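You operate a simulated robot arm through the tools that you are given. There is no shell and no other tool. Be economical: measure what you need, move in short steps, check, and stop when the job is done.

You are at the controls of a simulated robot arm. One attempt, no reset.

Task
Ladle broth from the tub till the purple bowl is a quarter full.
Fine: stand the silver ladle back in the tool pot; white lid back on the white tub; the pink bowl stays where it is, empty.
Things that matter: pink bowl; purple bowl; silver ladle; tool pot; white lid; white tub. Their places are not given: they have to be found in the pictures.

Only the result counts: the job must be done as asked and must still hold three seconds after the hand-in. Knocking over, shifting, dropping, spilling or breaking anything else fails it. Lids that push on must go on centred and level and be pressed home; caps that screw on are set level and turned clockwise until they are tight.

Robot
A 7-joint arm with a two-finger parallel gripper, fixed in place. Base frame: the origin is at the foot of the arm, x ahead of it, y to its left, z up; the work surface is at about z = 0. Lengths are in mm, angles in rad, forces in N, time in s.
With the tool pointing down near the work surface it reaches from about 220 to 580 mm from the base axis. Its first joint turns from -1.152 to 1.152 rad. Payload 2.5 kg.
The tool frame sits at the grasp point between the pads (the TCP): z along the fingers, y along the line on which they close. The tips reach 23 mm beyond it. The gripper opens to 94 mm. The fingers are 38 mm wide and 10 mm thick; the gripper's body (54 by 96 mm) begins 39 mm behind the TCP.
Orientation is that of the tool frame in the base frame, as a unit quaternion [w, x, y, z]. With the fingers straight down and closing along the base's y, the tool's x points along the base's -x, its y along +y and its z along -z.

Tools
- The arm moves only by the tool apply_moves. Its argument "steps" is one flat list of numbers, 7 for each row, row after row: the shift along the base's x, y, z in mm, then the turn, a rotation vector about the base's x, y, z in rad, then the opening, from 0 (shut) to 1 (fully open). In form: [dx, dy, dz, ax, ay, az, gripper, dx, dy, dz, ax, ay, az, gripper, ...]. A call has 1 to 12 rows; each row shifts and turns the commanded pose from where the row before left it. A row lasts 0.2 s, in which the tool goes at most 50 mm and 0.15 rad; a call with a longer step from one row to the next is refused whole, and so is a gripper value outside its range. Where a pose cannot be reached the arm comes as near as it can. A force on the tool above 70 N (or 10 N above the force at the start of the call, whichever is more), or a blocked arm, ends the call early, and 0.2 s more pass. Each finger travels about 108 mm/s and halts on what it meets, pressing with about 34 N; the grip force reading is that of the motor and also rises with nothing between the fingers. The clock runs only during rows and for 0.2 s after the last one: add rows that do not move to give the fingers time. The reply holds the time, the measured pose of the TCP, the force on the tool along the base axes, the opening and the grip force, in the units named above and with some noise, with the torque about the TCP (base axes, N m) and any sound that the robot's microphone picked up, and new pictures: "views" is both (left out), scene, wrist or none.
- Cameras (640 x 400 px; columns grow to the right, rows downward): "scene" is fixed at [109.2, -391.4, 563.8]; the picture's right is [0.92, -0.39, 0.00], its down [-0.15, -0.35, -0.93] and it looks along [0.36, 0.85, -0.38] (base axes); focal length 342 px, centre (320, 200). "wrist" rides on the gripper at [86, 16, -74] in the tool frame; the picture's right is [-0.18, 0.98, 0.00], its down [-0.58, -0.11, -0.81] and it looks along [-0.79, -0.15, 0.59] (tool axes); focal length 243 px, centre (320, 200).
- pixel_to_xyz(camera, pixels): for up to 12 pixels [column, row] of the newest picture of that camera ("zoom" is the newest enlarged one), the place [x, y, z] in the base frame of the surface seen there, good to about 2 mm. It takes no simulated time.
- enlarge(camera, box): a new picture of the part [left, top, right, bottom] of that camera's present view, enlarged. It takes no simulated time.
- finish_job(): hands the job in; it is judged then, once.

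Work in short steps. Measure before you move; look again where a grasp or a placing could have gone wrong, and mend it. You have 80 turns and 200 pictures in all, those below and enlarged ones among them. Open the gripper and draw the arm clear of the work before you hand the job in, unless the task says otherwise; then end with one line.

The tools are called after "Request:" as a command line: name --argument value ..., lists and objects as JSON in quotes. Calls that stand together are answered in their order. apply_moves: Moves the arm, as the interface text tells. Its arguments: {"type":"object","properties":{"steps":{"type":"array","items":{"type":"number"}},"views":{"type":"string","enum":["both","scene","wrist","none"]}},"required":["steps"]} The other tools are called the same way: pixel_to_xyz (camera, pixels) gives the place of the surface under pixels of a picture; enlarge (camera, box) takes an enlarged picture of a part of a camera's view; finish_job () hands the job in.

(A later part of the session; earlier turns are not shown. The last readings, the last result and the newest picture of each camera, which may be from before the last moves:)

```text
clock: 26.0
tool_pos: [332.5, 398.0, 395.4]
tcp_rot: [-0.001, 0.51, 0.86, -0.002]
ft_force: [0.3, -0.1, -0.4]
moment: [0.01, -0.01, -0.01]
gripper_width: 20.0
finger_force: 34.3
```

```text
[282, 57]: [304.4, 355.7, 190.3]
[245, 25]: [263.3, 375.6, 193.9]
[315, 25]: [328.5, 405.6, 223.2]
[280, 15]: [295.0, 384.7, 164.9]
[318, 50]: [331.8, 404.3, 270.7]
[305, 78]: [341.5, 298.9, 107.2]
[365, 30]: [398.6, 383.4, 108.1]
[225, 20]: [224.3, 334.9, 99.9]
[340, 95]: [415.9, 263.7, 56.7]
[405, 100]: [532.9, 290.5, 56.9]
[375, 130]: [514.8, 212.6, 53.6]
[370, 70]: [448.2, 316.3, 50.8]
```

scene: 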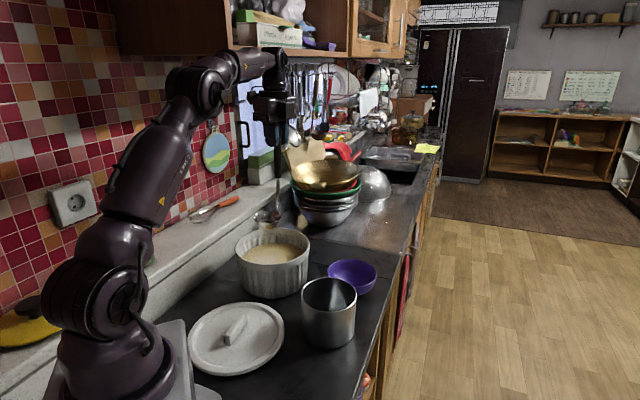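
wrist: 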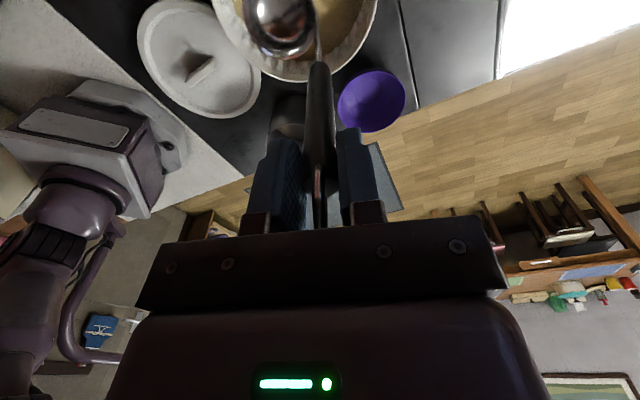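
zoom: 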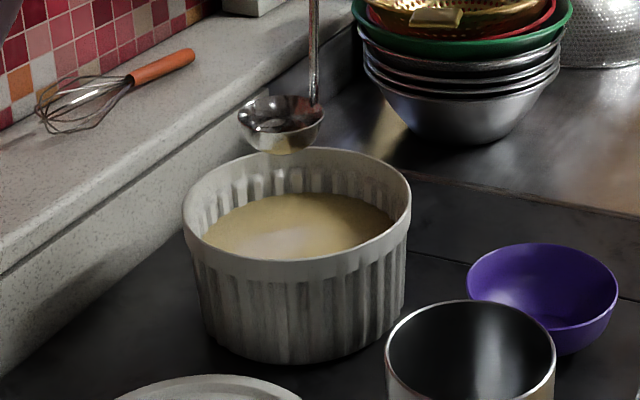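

The ladle rim is level, about 203 below the TCP, and centred over the tub. I'll lower it to TCP z about 256 so that the rim goes 15 mm under, then pause.

Request:
apply_moves --steps '[0, 0, -35, 0, 0, 0, 0, 0, 0, -30, 0, 0, 0, 0, 0, 0, -20, 0, 0, 0, 0, 0, 0, -15, 0, 0, 0, 0, 0, 0, -12, 0, 0, 0, 0, 0, 0, -10, 0, 0, 0, 0, 0, 0, -10, 0, 0, 0, 0, 0, 0, -7, 0, 0, 0, 0, 0, 0, 0, 0, 0, 0, 0]' --views "scene"

Request:
enlarge --camera "scene" --box '[220, 180, 340, 310]'

```text
clock: 28.0
tool_pos: [333.2, 399.7, 255.8]
tcp_rot: [-0.001, 0.509, 0.861, -0.002]
ft_force: [0.2, -0.4, -2.0]
moment: [0.0, -0.06, -0.02]
gripper_width: 19.9
finger_force: 33.9
```

scene: 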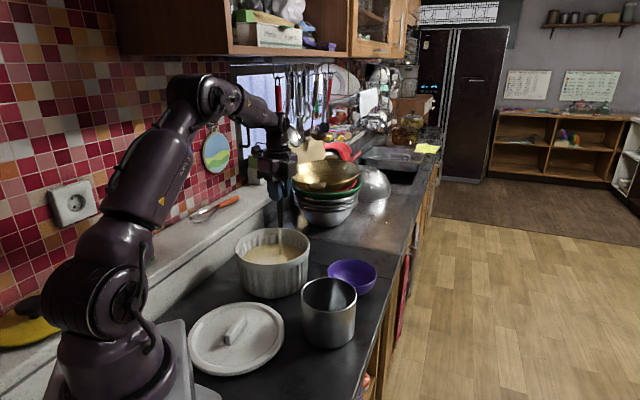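

```text
3.08 times, centred on (280, 245) of scene
```

zoom: 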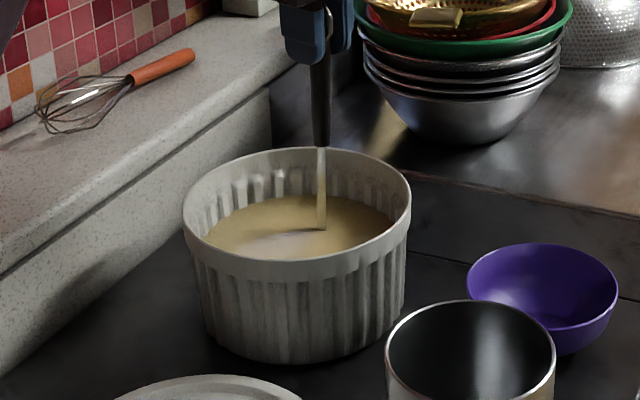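

The ladle is submerged. I'll lift slowly and let it drip above the tub.

Request:
apply_moves --steps '[0, 0, 6, 0, 0, 0, 0, 0, 0, 6, 0, 0, 0, 0, 0, 0, 8, 0, 0, 0, 0, 0, 0, 10, 0, 0, 0, 0, 0, 0, 10, 0, 0, 0, 0, 0, 0, 12, 0, 0, 0, 0, 0, 0, 14, 0, 0, 0, 0, 0, 0, 14, 0, 0, 0, 0, 0, 0, 14, 0, 0, 0, 0, 0, 0, 12, 0, 0, 0, 0, 0, 0, 6, 0, 0, 0, 0, 0, 0, 0, 0, 0, 0, 0]' --views "both"

Request:
enlarge --camera "scene" --box '[220, 180, 340, 310]'

Request:
enlarge --camera "wrist" --box '[200, 0, 420, 140]'

```text
clock: 30.6
tool_pos: [331.8, 399.4, 369.2]
tcp_rot: [-0.001, 0.51, 0.86, -0.001]
ft_force: [0.0, 0.3, -1.2]
moment: [0.01, -0.02, 0.03]
gripper_width: 20.0
finger_force: 34.1
```

scene: 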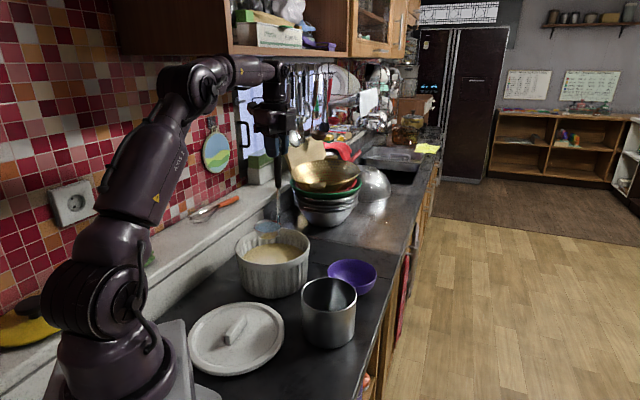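
wrist: 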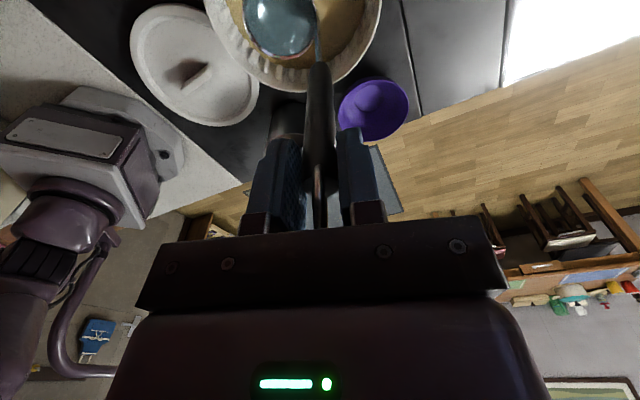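

```text
3.08 times, centred on (280, 245) of scene
```

zoom: 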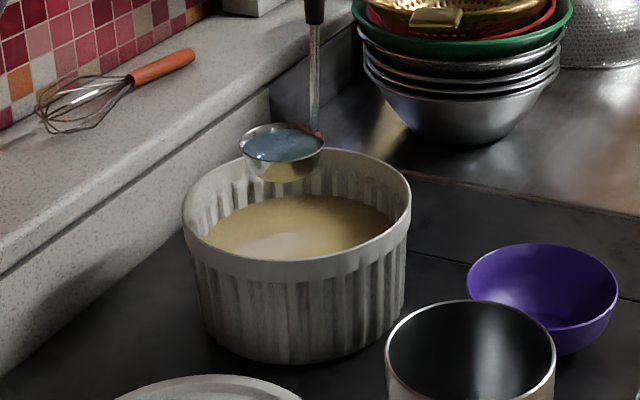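

```text
2.86 times, centred on (310, 70) of wrist
```

zoom: 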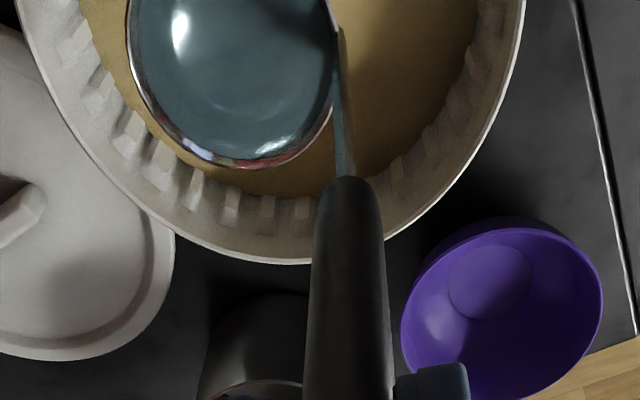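

The ladle is full and held level. I'll carry it smoothly toward the purple bowl at height (TCP r about 570, so the pour lip ends over the bowl).

Request:
apply_moves --steps '[5, -4, 0, 0, 0, 0, 0, 10, -7, 0, 0, 0, 0, 0, 14, -11, 0, 0, 0, 0, 0, 18, -13, 0, 0, 0, 0, 0, 19, -14, 0, 0, 0, 0, 0, 19, -14, 0, 0, 0, 0, 0, 19, -14, 0, 0, 0, 0, 0, 19, -14, 0, 0, 0, 0, 0, 18, -13, 0, 0, 0, 0, 0, 14, -11, 0, 0, 0, 0, 0, 9, -7, 0, 0, 0, 0, 0, 4, -4, 0, 0, 0, 0, 0]' --views "both"

Request:
enlarge --camera "scene" --box '[280, 180, 400, 310]'

Request:
pixel_to_xyz --camera "wrist" --pixels '[[282, 57], [245, 25], [280, 15], [318, 50]]'

```text
clock: 33.2
tool_pos: [491.2, 268.3, 368.0]
tcp_rot: [-0.001, 0.508, 0.861, -0.001]
ft_force: [-1.1, 0.2, -1.3]
moment: [0.01, -0.04, 0.01]
gripper_width: 20.1
finger_force: 34.3
out of reach, approached as far as the arm can: row 10, 11
```

scene: 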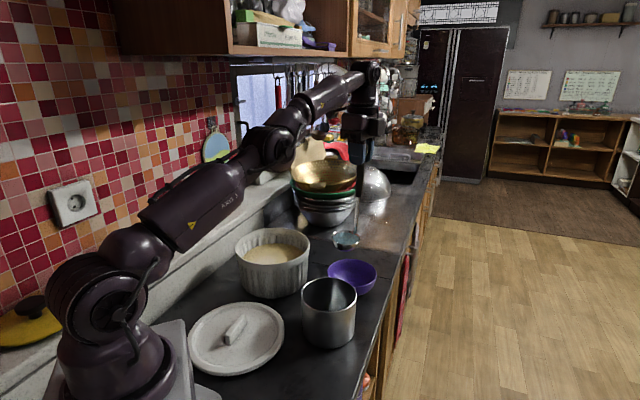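
wrist: 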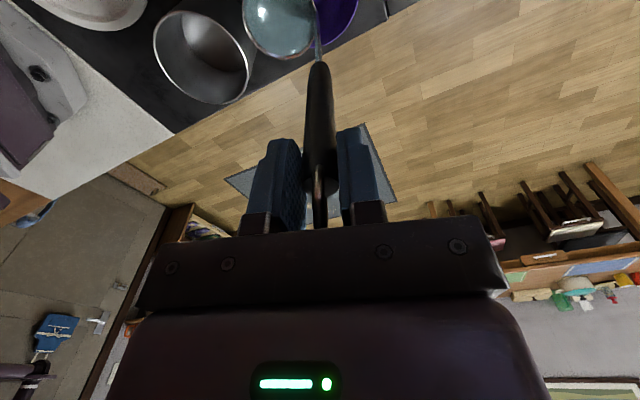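

```text
3.08 times, centred on (340, 245) of scene
```

zoom: 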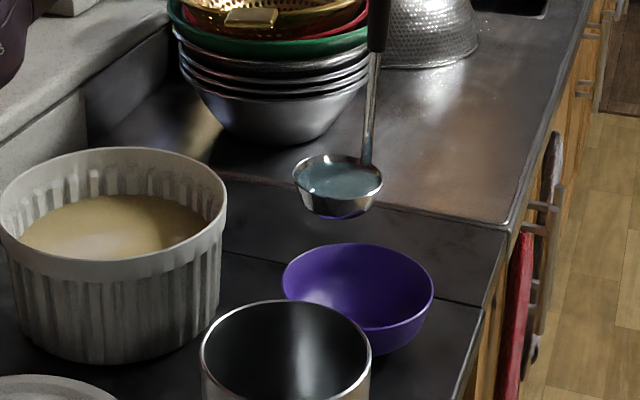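

```text
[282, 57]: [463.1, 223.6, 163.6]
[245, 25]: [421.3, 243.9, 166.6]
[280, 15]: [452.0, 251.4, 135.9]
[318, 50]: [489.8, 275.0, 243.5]
```

The reach limit was touched at this height (r about 560). I'll lower to z about 302, where reach improves, and check.

Request:
apply_moves --steps '[0, 0, -8, 0, 0, 0, 0, 0, 0, -14, 0, 0, 0, 0, 0, 0, -14, 0, 0, 0, 0, 0, 0, -14, 0, 0, 0, 0, 0, 0, -10, 0, 0, 0, 0, 0, 0, -6, 0, 0, 0, 0, 0, 0, 0, 0, 0, 0, 0]' --views "both"

Request:
pixel_to_xyz --camera "wrist" --pixels '[[282, 57], [245, 25], [318, 50], [362, 20], [340, 40]]'

Request:
enlarge --camera "scene" --box '[280, 200, 400, 310]'

```text
clock: 34.8
tool_pos: [490.8, 268.4, 302.1]
tcp_rot: [-0.001, 0.509, 0.86, 0.0]
ft_force: [0.3, -0.8, -1.8]
moment: [0.01, -0.03, -0.04]
gripper_width: 19.9
finger_force: 34.1
```

scene: 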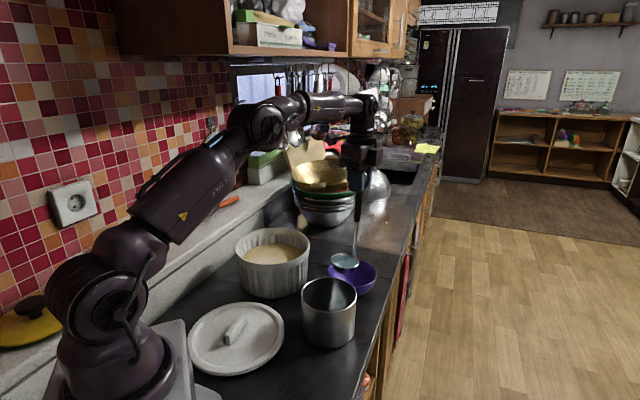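
wrist: 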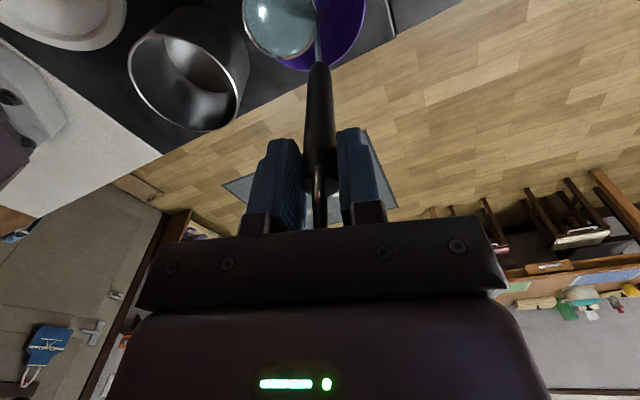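

```text
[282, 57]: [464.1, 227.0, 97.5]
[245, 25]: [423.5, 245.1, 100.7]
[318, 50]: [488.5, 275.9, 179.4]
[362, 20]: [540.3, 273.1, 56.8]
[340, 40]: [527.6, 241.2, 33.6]
```

```text
3.64 times, centred on (340, 255) of scene
```

zoom: 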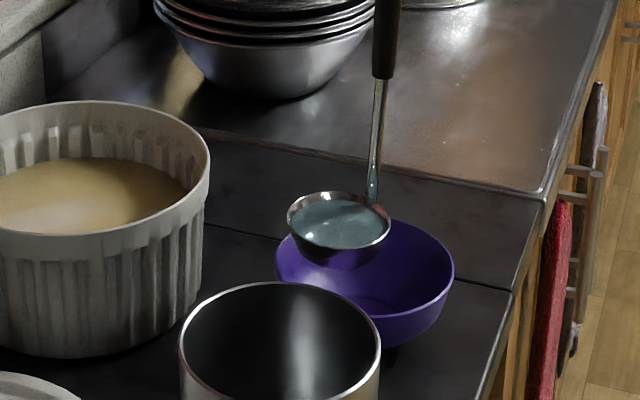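

The lip is just over the near rim of the purple bowl. I'll move outward about 22 mm before tilting.

Request:
apply_moves --steps '[6, 3, 0, 0, 0, 0, 0, 8, 4, 0, 0, 0, 0, 0, 6, 3, 0, 0, 0, 0, 0, 0, 0, 0, 0, 0, 0, 0]' --views "scene"

Request:
enlarge --camera "scene" --box '[280, 200, 400, 310]'

```text
clock: 35.8
tool_pos: [509.4, 277.3, 301.7]
tcp_rot: [-0.001, 0.509, 0.861, -0.002]
ft_force: [0.2, -0.6, -1.9]
moment: [-0.01, -0.02, -0.03]
gripper_width: 19.9
finger_force: 34.4
```

scene: 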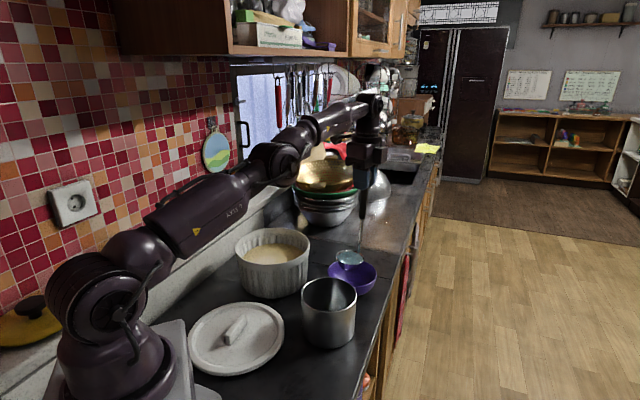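

```text
3.64 times, centred on (340, 255) of scene
```

zoom: 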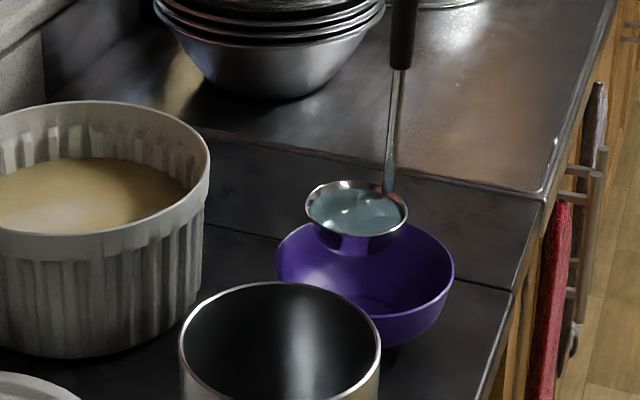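

The TCP reached r about 580 and the lip is well inside the bowl. I'll start a gradual tilt pivoting near the lip, and check part-way.

Request:
apply_moves --steps '[0, 0, 1, 0.0383, -0.0702, 0, 0, -1.8, -1, 3, 0.0383, -0.0702, 0, 0, -10, -5.5, 0, 0.0383, -0.0702, 0, 0, -13.3, -7.3, -2, 0.0383, -0.0702, 0, 0, 0, 0, 0, 0, 0, 0, 0, -18.9, -10.3, -2, 0.0479, -0.0878, 0, 0, 0, 0, 0, 0, 0, 0, 0]' --views "scene"

Request:
enlarge --camera "scene" --box '[280, 200, 400, 310]'

```text
clock: 37.4
tool_pos: [467.3, 254.1, 302.3]
tcp_rot: [0.108, 0.498, 0.842, 0.178]
ft_force: [-0.3, 0.5, -0.6]
moment: [-0.04, 0.05, 0.06]
gripper_width: 19.9
finger_force: 34.1
```

scene: 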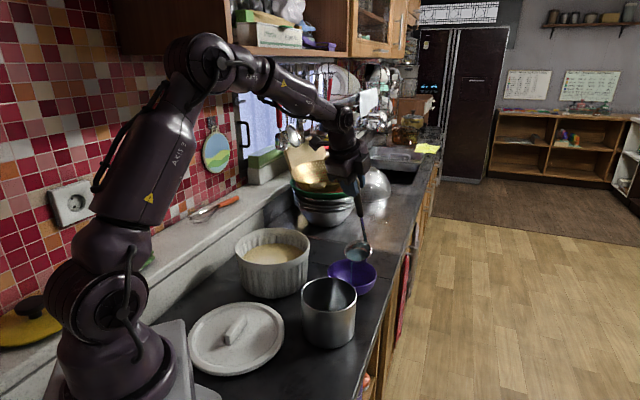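

```text
3.64 times, centred on (340, 255) of scene
```

zoom: 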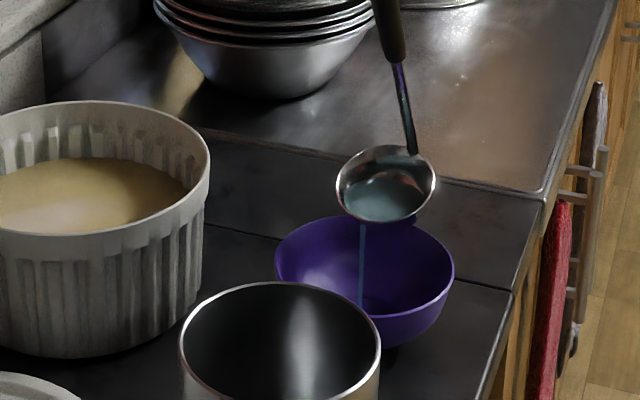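

A stream is falling into the middle of the purple bowl. I'll continue tilting.

Request:
apply_moves --steps '[0, 0, 0, 0, 0, 0, 0, -18.9, -10.3, -4, 0.0479, -0.0878, 0, 0, 0, 0, 0, 0, 0, 0, 0, -18.4, -10, -5, 0.0479, -0.0878, 0, 0, 0, 0, 0, 0, 0, 0, 0, -18, -9.8, -7, 0.0479, -0.0878, 0, 0, 0, 0, 0, 0, 0, 0, 0, -17.2, -9.4, -9, 0.0479, -0.0878, 0, 0, 0, 0, 0, 0, 0, 0, 0]' --views "scene"

Request:
enlarge --camera "scene" --box '[280, 200, 400, 310]'

```text
clock: 39.4
tool_pos: [392.8, 215.4, 277.0]
tcp_rot: [0.204, 0.467, 0.789, 0.342]
ft_force: [0.1, -1.1, -1.7]
moment: [-0.04, 0.06, 0.02]
gripper_width: 19.8
finger_force: 34.1
```

scene: 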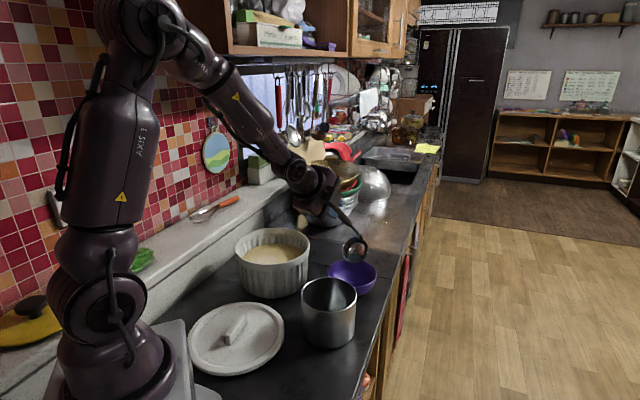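

```text
3.64 times, centred on (340, 255) of scene
```

zoom: 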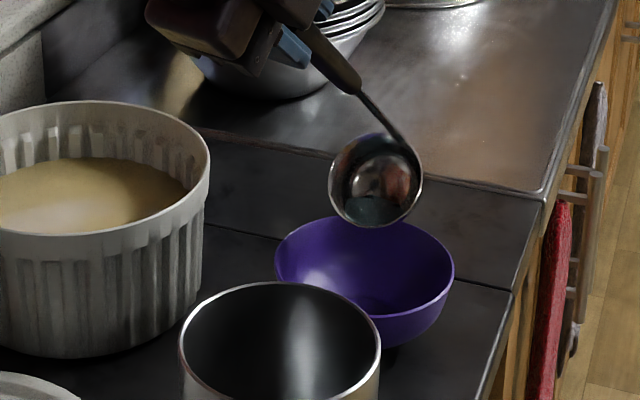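

Most has poured. I'll continue to about 1.32 rad of tilt to empty the ladle.

Request:
apply_moves --steps '[-16.4, -9, -11, 0.0479, -0.0878, 0, 0, 0, 0, 0, 0, 0, 0, 0, -15.4, -8.4, -12, 0.0479, -0.0878, 0, 0, 0, 0, 0, 0, 0, 0, 0, -14.1, -7.7, -15, 0.0479, -0.0878, 0, 0, 0, 0, 0, 0, 0, 0, 0, -12.8, -7, -16, 0.0479, -0.0878, 0, 0, -11.4, -6.2, -17, 0.0479, -0.0878, 0, 0, 0, 0, 0, 0, 0, 0, 0, 0, 0, 0, 0, 0, 0, 0]' --views "both"

Request:
enlarge --camera "scene" --box '[280, 200, 400, 310]'

```text
clock: 41.6
tool_pos: [333.4, 181.5, 201.6]
tcp_rot: [0.314, 0.402, 0.681, 0.525]
ft_force: [0.3, 0.7, -0.7]
moment: [-0.05, 0.09, -0.03]
gripper_width: 19.7
finger_force: 34.2
out of reach, approached as far as the arm can: row 8
```

scene: 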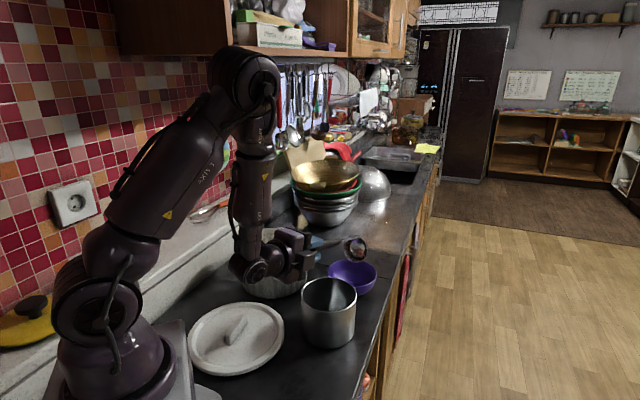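
wrist: 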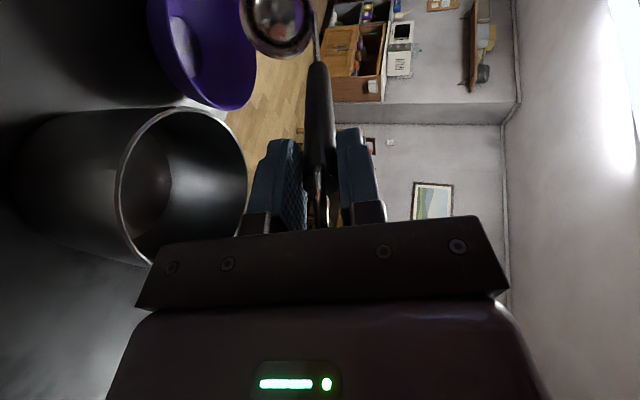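

```text
3.64 times, centred on (340, 255) of scene
```

zoom: 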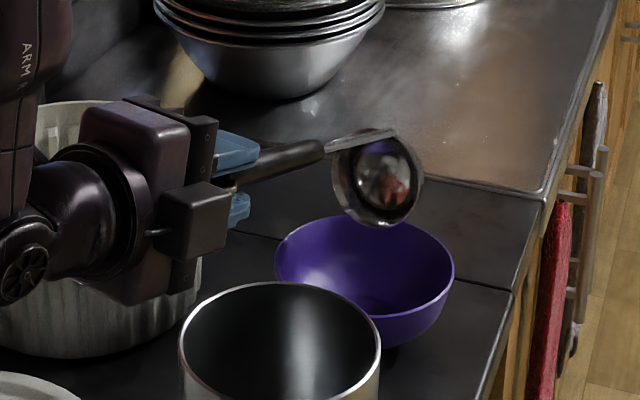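

The ladle looks empty and the arm is at its limit here. I'll check the level in the purple bowl.

Request:
enlarge --camera "scene" --box '[325, 250, 385, 300]'

Request:
enlarge --camera "wrist" --box '[130, 0, 270, 120]'

Request:
pixel_to_xyz --camera "scene" --pixels '[[348, 280], [352, 278], [356, 282], [345, 276], [360, 280], [350, 270], [335, 265], [370, 285]]'

Request:
pixel_to_xyz --camera "wrist" --pixels '[[180, 35], [190, 60], [200, 30], [215, 60], [200, 80], [175, 20]]'

```text
8.00 times, centred on (355, 275) of scene
```

zoom: 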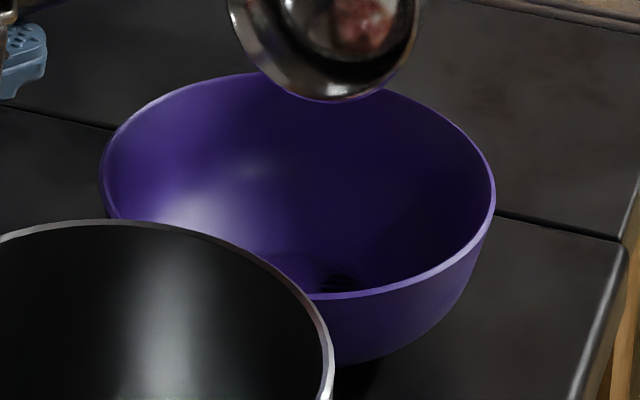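

```text
3.33 times, centred on (200, 60) of wrist
```

zoom: 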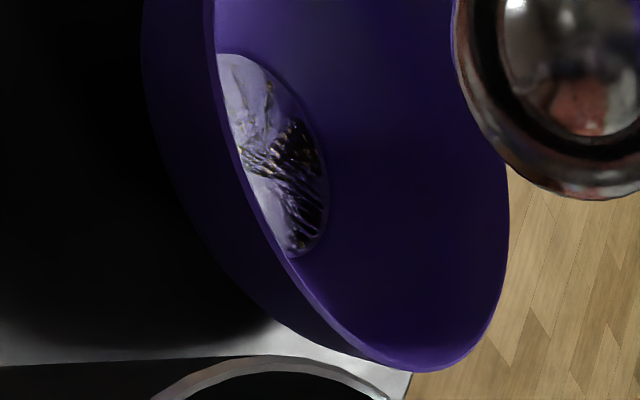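

```text
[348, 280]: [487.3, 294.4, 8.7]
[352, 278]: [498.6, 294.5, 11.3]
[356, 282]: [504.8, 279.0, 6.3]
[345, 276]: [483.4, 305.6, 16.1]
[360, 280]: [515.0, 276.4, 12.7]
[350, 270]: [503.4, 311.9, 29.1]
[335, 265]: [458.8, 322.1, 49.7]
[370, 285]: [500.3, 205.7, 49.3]
```

```text
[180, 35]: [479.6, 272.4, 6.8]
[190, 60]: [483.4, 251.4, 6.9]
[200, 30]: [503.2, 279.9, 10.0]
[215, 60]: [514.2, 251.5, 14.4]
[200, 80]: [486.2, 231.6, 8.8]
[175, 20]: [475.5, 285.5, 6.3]
```

Only a thin film shows at z about 6.5 in the bowl. I'll tilt back to see inside the ladle and get a better look from above.

Request:
apply_moves --steps '[8, 4, 18, -0.0671, 0.1229, 0, 0, 14, 8, 18, -0.0671, 0.1229, 0, 0, 16, 9, 16, -0.0671, 0.1229, 0, 0, 16, 9, 14, -0.0671, 0.1229, 0, 0, 16, 9, 14, -0.0671, 0.1229, 0, 0, 0, 0, 0, 0, 0, 0, 0]' --views "both"

Request:
enlarge --camera "scene" --box '[300, 220, 400, 300]'

Request:
enlarge --camera "wrist" --box '[150, 0, 400, 140]'

```text
clock: 43.0
tool_pos: [402.2, 218.7, 283.3]
tcp_rot: [0.155, 0.485, 0.82, 0.262]
ft_force: [0.0, 0.3, -0.7]
moment: [-0.05, 0.06, 0.0]
gripper_width: 19.6
finger_force: 34.1
```

scene: 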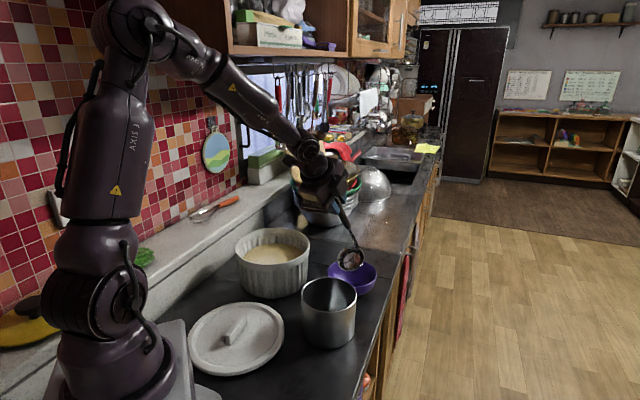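
wrist: 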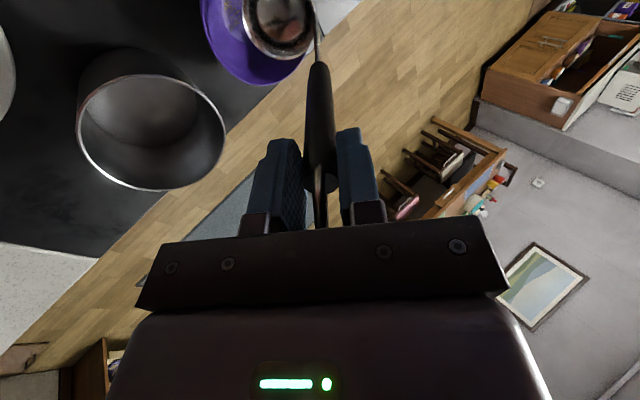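

```text
5.00 times, centred on (350, 260) of scene
```

zoom: 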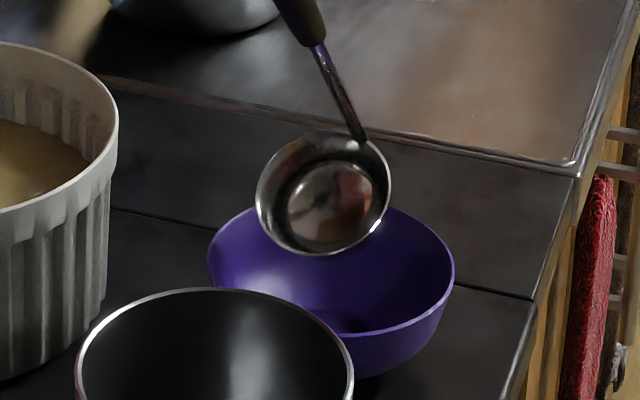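

```text
2.56 times, centred on (275, 70) of wrist
```

zoom: 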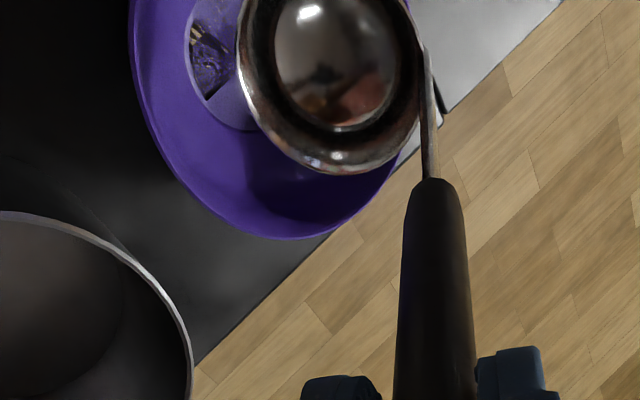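

The ladle is empty. I'll take it upright back toward the tub and look at the purple bowl unobstructed.

Request:
apply_moves --steps '[0, 0, 30, -0.0671, 0.1229, 0, 0, 0, 10, 30, -0.0671, 0.1229, 0, 0, 0, 20, 20, -0.0671, 0.1229, 0, 0, -10, 30, 10, -0.0671, 0.1229, 0, 0, -10, 30, 0, -0.026, 0.0477, 0, 0, -10, 30, 0, 0, 0, 0, 0, -10, 30, 0, 0, 0, 0, 0, -10, 15, 0, 0, 0, 0, 0, -10, 10, 0, 0, 0, 0, 0, -9, 5, 0, 0, 0, 0, 0, 0, 0, 0, 0, 0, 0, 0]' --views "both"

Request:
enlarge --camera "scene" --box '[325, 245, 385, 300]'

Request:
enlarge --camera "wrist" --box '[300, 60, 440, 160]'

Request:
pixel_to_xyz --camera "scene" --pixels '[[258, 257], [270, 255], [280, 255], [290, 252], [265, 250], [275, 248], [348, 280], [356, 282], [352, 276]]'

```text
clock: 45.4
tool_pos: [331.9, 399.5, 372.7]
tcp_rot: [0.0, 0.508, 0.861, 0.001]
ft_force: [0.0, -0.2, -0.7]
moment: [-0.02, -0.07, -0.02]
gripper_width: 19.9
finger_force: 34.0
```

scene: 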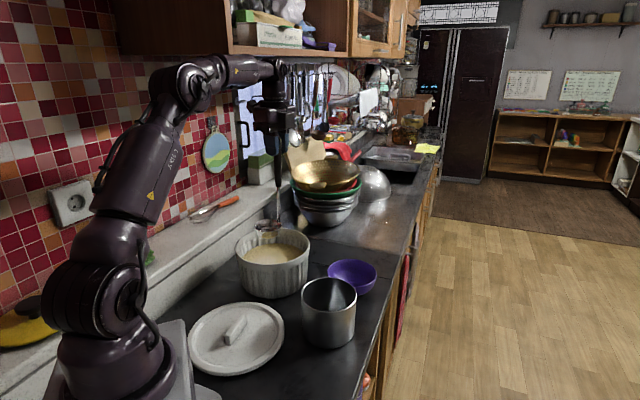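
wrist: 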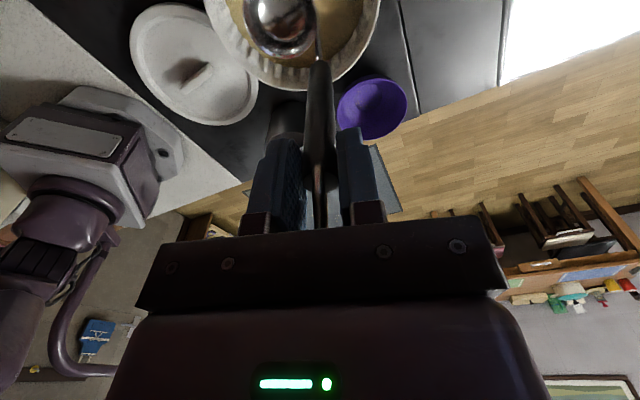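

```text
7.27 times, centred on (355, 272) of scene
```

zoom: 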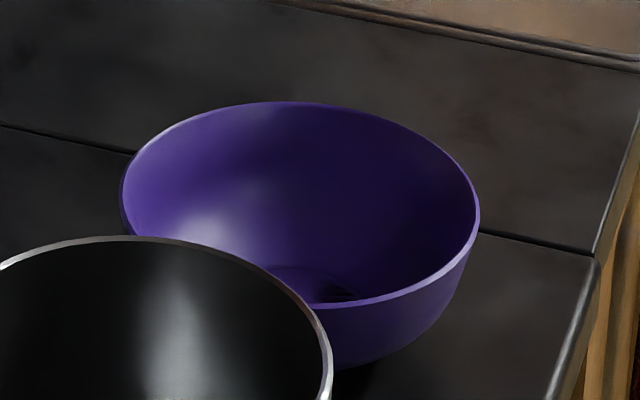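

```text
4.00 times, centred on (370, 110) of wrist
```

zoom: 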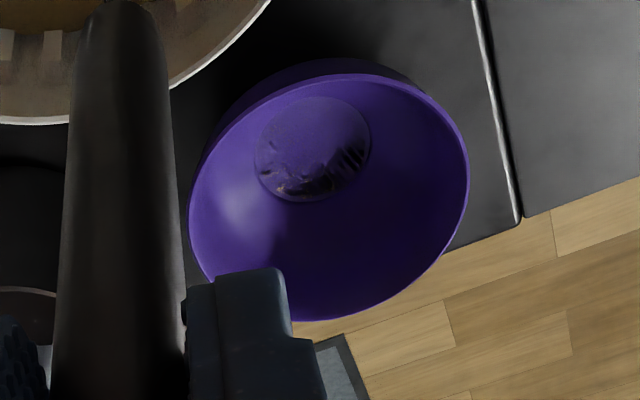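

```text
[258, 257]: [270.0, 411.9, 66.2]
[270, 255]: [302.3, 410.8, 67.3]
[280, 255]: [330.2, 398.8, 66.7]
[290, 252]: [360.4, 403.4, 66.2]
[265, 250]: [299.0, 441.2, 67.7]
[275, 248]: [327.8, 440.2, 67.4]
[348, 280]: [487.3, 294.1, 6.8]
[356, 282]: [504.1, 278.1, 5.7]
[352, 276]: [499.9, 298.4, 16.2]
```

The tub level dropped from 69 to 67 (about 45–50 ml), but the bowl shows only a low level at z about 6.5. More is needed, so I'll dip again.

Request:
apply_moves --steps '[0, 0, -30, 0, 0, 0, 0, 0, 0, -25, 0, 0, 0, 0, 0, 0, -15, 0, 0, 0, 0, 0, 0, -12, 0, 0, 0, 0, 0, 0, -12, 0, 0, 0, 0, 0, 0, -12, 0, 0, 0, 0, 0, 0, -13, 0, 0, 0, 0, 0, 0, 0, 0, 0, 0, 0, 0, 0, 0, 0, 0, 0, 0]' --views "none"

Request:
apply_moves --steps '[0, 0, 6, 0, 0, 0, 0, 0, 0, 6, 0, 0, 0, 0, 0, 0, 8, 0, 0, 0, 0, 0, 0, 10, 0, 0, 0, 0, 0, 0, 10, 0, 0, 0, 0, 0, 0, 12, 0, 0, 0, 0, 0, 0, 14, 0, 0, 0, 0, 0, 0, 14, 0, 0, 0, 0, 0, 0, 15, 0, 0, 0, 0, 0, 0, 14, 0, 0, 0, 0, 0, 0, 6, 0, 0, 0, 0, 0, 0, 0, 0, 0, 0, 0]' --views "both"

Request:
pixel_to_xyz --camera "scene" --pixels '[[258, 257], [270, 255], [280, 255], [290, 252], [265, 250], [275, 248], [348, 280], [356, 282], [352, 276]]'

Request:
enlarge --camera "scene" --box '[220, 180, 340, 310]'

```text
clock: 47.4
tool_pos: [333.7, 399.6, 253.7]
tcp_rot: [0.002, 0.508, 0.861, 0.001]
ft_force: [-0.4, -0.5, -2.0]
moment: [0.0, 0.0, 0.0]
gripper_width: 19.9
finger_force: 34.1
```

```text
clock: 50.0
tool_pos: [333.2, 399.2, 368.1]
tcp_rot: [0.0, 0.509, 0.861, 0.002]
ft_force: [-0.5, 0.3, -1.8]
moment: [0.03, -0.01, 0.0]
gripper_width: 20.0
finger_force: 33.4
```

scene: 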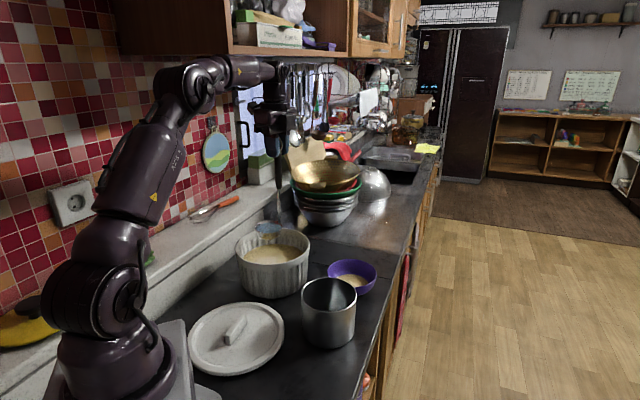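
wrist: 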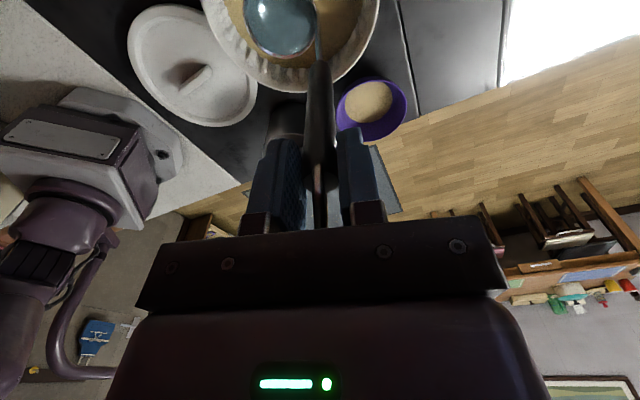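

```text
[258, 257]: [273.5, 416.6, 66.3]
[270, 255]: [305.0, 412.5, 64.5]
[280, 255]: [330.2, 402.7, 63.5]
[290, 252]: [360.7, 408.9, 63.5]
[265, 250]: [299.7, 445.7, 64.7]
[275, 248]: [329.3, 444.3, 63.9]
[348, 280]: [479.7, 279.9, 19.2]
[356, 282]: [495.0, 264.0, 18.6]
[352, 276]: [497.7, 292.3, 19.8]
```

```text
3.08 times, centred on (280, 245) of scene
```

zoom: 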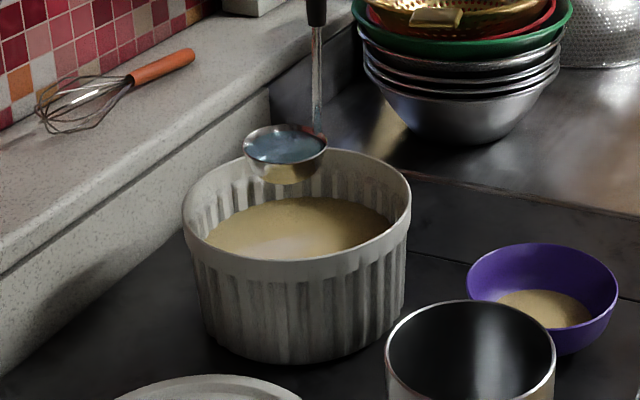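

The picture had lagged. The purple bowl now shows broth at z about 19 (floor 6, rim 57), which is only about 13% by volume, so a second ladle should reach a quarter. I'll measure the surface width and rim to estimate volume.

Request:
enlarge --camera "wrist" --box '[320, 60, 420, 150]'

Request:
pixel_to_xyz --camera "zoom" --pixels '[[100, 200], [500, 200]]'

Request:
pixel_to_xyz --camera "wrist" --pixels '[[346, 105], [392, 100], [369, 81], [366, 123], [338, 108], [405, 100], [368, 75], [369, 102], [385, 120], [398, 112]]'

```text
4.44 times, centred on (370, 105) of wrist
```

zoom: 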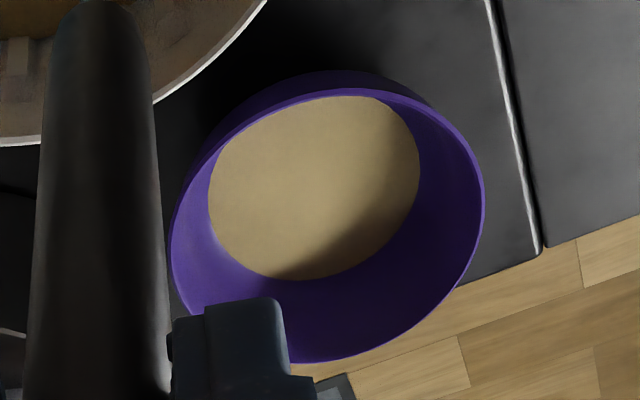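

```text
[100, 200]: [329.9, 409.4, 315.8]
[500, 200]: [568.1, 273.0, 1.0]
```

```text
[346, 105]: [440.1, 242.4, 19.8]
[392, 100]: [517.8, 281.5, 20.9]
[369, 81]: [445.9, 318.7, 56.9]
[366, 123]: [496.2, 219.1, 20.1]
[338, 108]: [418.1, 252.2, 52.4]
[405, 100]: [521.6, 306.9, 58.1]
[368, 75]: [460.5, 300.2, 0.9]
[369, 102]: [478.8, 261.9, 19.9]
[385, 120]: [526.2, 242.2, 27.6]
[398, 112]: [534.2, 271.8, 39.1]
```

Volume estimate: about 55 ml so far against a capacity of about 400 ml, so a second ladle brings it to about a quarter. I'll carry the ladle to the bowl as before.

Request:
apply_moves --steps '[5, -4, 0, 0, 0, 0, 0, 10, -7, 0, 0, 0, 0, 0, 14, -11, 0, 0, 0, 0, 0, 18, -13, 0, 0, 0, 0, 0, 19, -14, 0, 0, 0, 0, 0, 19, -14, 0, 0, 0, 0, 0, 19, -14, 0, 0, 0, 0, 0, 19, -14, 0, 0, 0, 0, 0, 16, -13, 0, 0, 0, 0, 0, 11, -11, 0, 0, 0, 0, 0, 7, -9, 0, 0, 0, 0, 0, 2, -7, -2, 0, 0, 0, 0]' --views "none"

Request:
apply_moves --steps '[0, 0, -8, 0, 0, 0, 0, 0, 0, -14, 0, 0, 0, 0, 0, 0, -14, 0, 0, 0, 0, 0, 0, -14, 0, 0, 0, 0, 0, 0, -10, 0, 0, 0, 0, 0, 0, -4, 0, 0, 0, 0, 0, 0, 0, 0, 0, 0, 0]' --views "scene"

```text
clock: 52.6
tool_pos: [489.4, 265.4, 366.6]
tcp_rot: [0.001, 0.509, 0.86, 0.001]
ft_force: [0.5, 0.0, -1.4]
moment: [0.01, -0.03, 0.01]
gripper_width: 19.7
finger_force: 33.7
out of reach, approached as far as the arm can: row 11
```

```text
clock: 54.2
tool_pos: [490.4, 266.4, 301.6]
tcp_rot: [0.0, 0.509, 0.861, 0.001]
ft_force: [-0.6, 0.2, -1.4]
moment: [0.05, -0.03, 0.01]
gripper_width: 19.7
finger_force: 34.5
```

scene: 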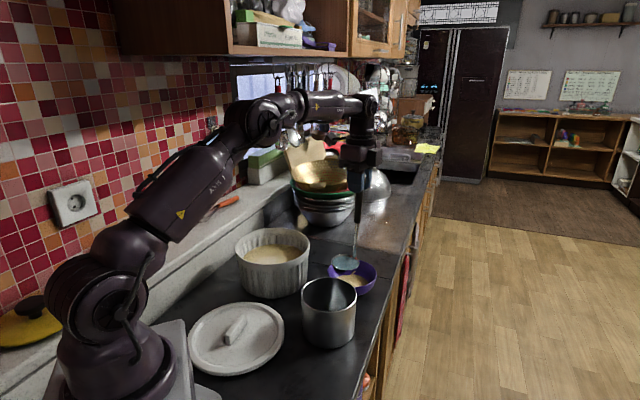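

Same position as before. I'll move out to (509,277), then repeat the first part of the tilt.

Request:
apply_moves --steps '[6, 3, 0, 0, 0, 0, 0, 8, 4, 0, 0, 0, 0, 0, 5, 4, 0, 0, 0, 0, 0, 0, 0, 0, 0, 0, 0, 0]' --views "none"

Request:
apply_moves --steps '[0, 0, 1, 0.0383, -0.0702, 0, 0, -1.8, -1, 3, 0.0383, -0.0702, 0, 0, -10, -5.5, 0, 0.0383, -0.0702, 0, 0, -13.3, -7.3, -2, 0.0383, -0.0702, 0, 0, 0, 0, 0, 0, 0, 0, 0, -18.9, -10.3, -2, 0.0479, -0.0878, 0, 0, 0, 0, 0, 0, 0, 0, 0]' --views "scene"

Request:
enlarge --camera "scene" --box '[280, 200, 400, 310]'

```text
clock: 55.2
tool_pos: [508.1, 276.1, 302.2]
tcp_rot: [0.001, 0.509, 0.861, 0.001]
ft_force: [-0.1, 0.1, -2.0]
moment: [0.0, -0.02, 0.0]
gripper_width: 20.2
finger_force: 34.0
```

```text
clock: 56.8
tool_pos: [464.2, 254.3, 301.7]
tcp_rot: [0.108, 0.497, 0.842, 0.18]
ft_force: [-0.8, -0.1, -0.6]
moment: [-0.02, 0.04, 0.01]
gripper_width: 19.8
finger_force: 34.4
```

scene: 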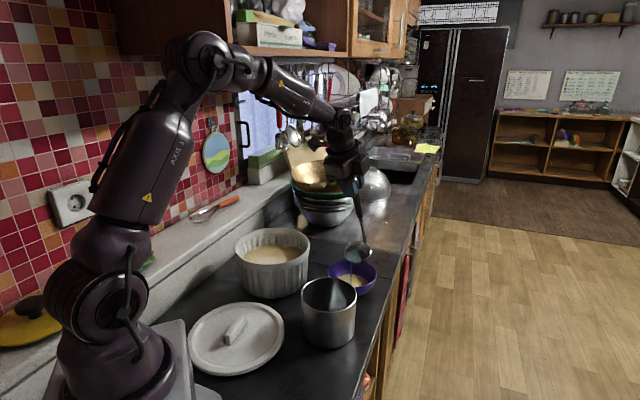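

```text
3.64 times, centred on (340, 255) of scene
```

zoom: 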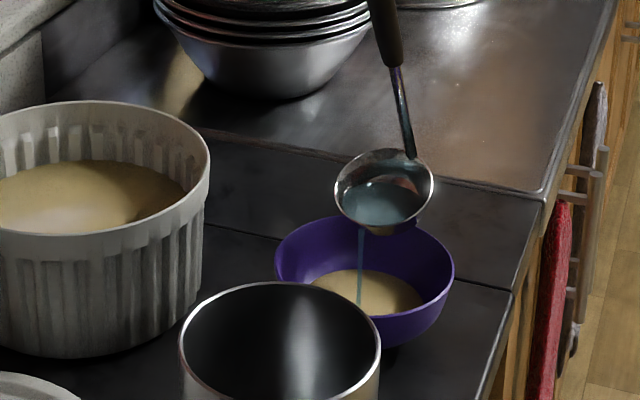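

The stream again lands in the bowl. I'll continue the same sequence to about 1.2 rad.

Request:
apply_moves --steps '[0, 0, 0, 0, 0, 0, 0, -18.9, -10.3, -4, 0.0479, -0.0878, 0, 0, 0, 0, 0, 0, 0, 0, 0, -18.4, -10, -5, 0.0479, -0.0878, 0, 0, 0, 0, 0, 0, 0, 0, 0, -18, -9.8, -7, 0.0479, -0.0878, 0, 0, 0, 0, 0, 0, 0, 0, 0, -17.2, -9.4, -9, 0.0479, -0.0878, 0, 0, 0, 0, 0, 0, 0, 0, 0]' --views "none"

Request:
apply_moves --steps '[-16.4, -9, -11, 0.0479, -0.0878, 0, 0, 0, 0, 0, 0, 0, 0, 0, -15.4, -8.4, -12, 0.0479, -0.0878, 0, 0, 0, 0, 0, 0, 0, 0, 0, -14.1, -7.7, -15, 0.0479, -0.0878, 0, 0, 0, 0, 0, 0, 0, 0, 0, -12.8, -7, -16, 0.0479, -0.0878, 0, 0, 0, 0, 0, 0, 0, 0, 0, 0, 0, 0, 0, 0, 0, 0, 0, 0, 0, 0, 0, 0, 0]' --views "scene"

Request:
enlarge --camera "scene" --box '[280, 200, 400, 310]'

Request:
pixel_to_xyz --camera "scene" --pixels '[[348, 280], [356, 282], [352, 278], [345, 278], [362, 280]]'

```text
clock: 58.8
tool_pos: [392.1, 214.0, 276.9]
tcp_rot: [0.206, 0.468, 0.788, 0.343]
ft_force: [0.1, 0.6, -1.4]
moment: [-0.02, 0.08, -0.02]
gripper_width: 19.9
finger_force: 33.6
```

```text
clock: 61.0
tool_pos: [336.1, 183.1, 221.8]
tcp_rot: [0.295, 0.416, 0.705, 0.492]
ft_force: [0.6, 0.1, 0.0]
moment: [-0.05, 0.14, 0.0]
gripper_width: 19.9
finger_force: 34.2
out of reach, approached as far as the arm can: row 7
```

scene: 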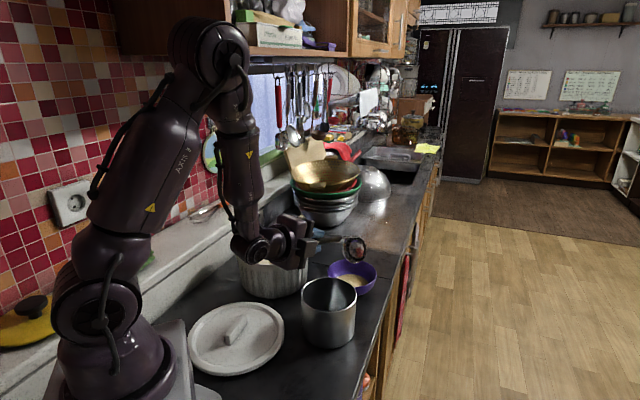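

```text
3.64 times, centred on (340, 255) of scene
```

zoom: 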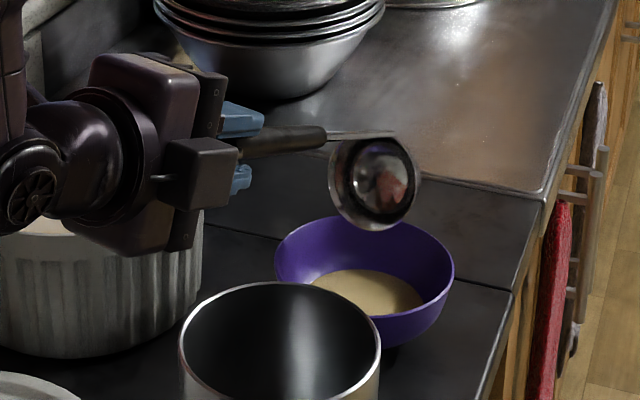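

```text
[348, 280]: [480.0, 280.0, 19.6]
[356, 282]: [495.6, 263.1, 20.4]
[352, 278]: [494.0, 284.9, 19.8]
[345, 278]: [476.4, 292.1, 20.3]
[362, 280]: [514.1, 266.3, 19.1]
```

The ladle is empty (the rendered level lags again). I'll tilt back upright and lift, then check the bowl.

Request:
apply_moves --steps '[8, 4, 18, -0.0671, 0.1229, 0, 0, 14, 8, 18, -0.0671, 0.1229, 0, 0, 16, 9, 16, -0.0671, 0.1229, 0, 0, 16, 9, 14, -0.0671, 0.1229, 0, 0, 16, 9, 14, -0.0671, 0.1229, 0, 0, 0, 0, 30, -0.0671, 0.1229, 0, 0, 0, 0, 30, -0.0671, 0.1229, 0, 0, -10, 0, 20, -0.0671, 0.1229, 0, 0, -20, 0, 10, -0.048, 0.0878, 0, 0, -20, 0, 0, 0, 0, 0, 0, 0, 0, 0, 0, 0, 0, 0]' --views "none"

Request:
apply_moves --steps '[-15, 0, 0, 0, 0, 0.14, 0, -15, 0, 0, 0, 0, 0.14, 0, -15, 0, 0, 0, 0, 0.14, 0, -15, 0, 0, 0, 0, 0.14, 0, 0, 0, 0, 0, 0, 0.14, 0, 0, 0, 0, 0, 0, 0.14, 0, 0, 0, 0, 0, 0, 0.14, 0, 0, 0, 0, 0, 0, 0.14, 0, 0, 0, 0, 0, 0, 0.14, 0, 0, 0, 0, 0, 0, 0.14, 0, 0, 0, 0, 0, 0, 0.14, 0]' --views "scene"

Request:
pixel_to_xyz --camera "scene" --pixels '[[348, 280], [356, 282], [352, 278], [345, 278], [362, 280], [270, 255], [280, 255]]'

Request:
enlarge --camera "scene" --box '[260, 180, 400, 310]'

```text
clock: 63.4
tool_pos: [356.2, 222.6, 391.8]
tcp_rot: [0.002, 0.508, 0.861, 0.001]
ft_force: [0.1, 0.3, -1.2]
moment: [0.03, 0.01, -0.02]
gripper_width: 19.9
finger_force: 34.0
```

```text
clock: 65.8
tool_pos: [295.6, 222.6, 392.7]
tcp_rot: [0.0, -0.235, 0.972, 0.001]
ft_force: [0.3, 0.4, -1.4]
moment: [0.03, 0.01, -0.01]
gripper_width: 19.8
finger_force: 33.6
```

scene: 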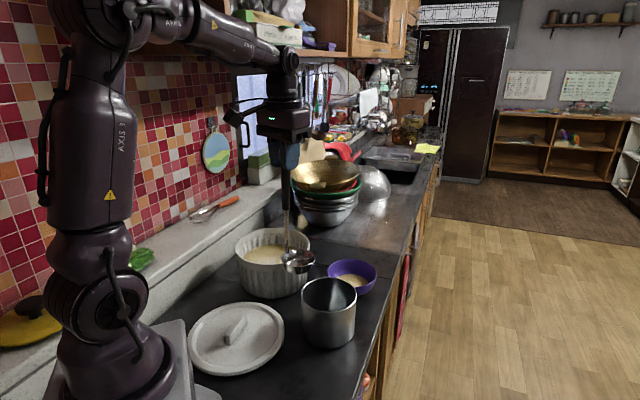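

```text
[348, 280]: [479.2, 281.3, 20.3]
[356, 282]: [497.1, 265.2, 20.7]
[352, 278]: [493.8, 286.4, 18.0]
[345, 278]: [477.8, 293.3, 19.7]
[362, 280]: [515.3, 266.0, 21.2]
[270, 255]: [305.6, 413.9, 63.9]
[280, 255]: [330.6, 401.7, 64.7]
```

```text
3.08 times, centred on (330, 245) of scene
```

zoom: 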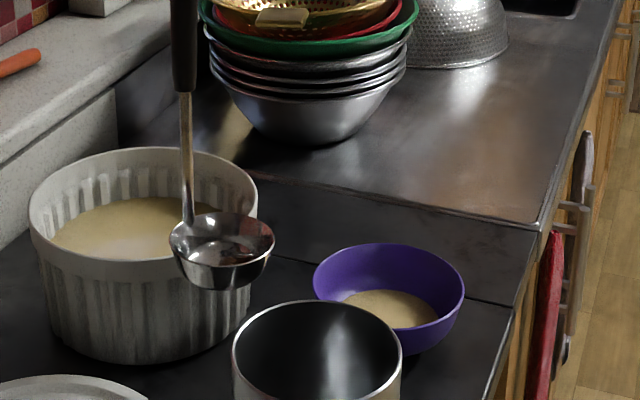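

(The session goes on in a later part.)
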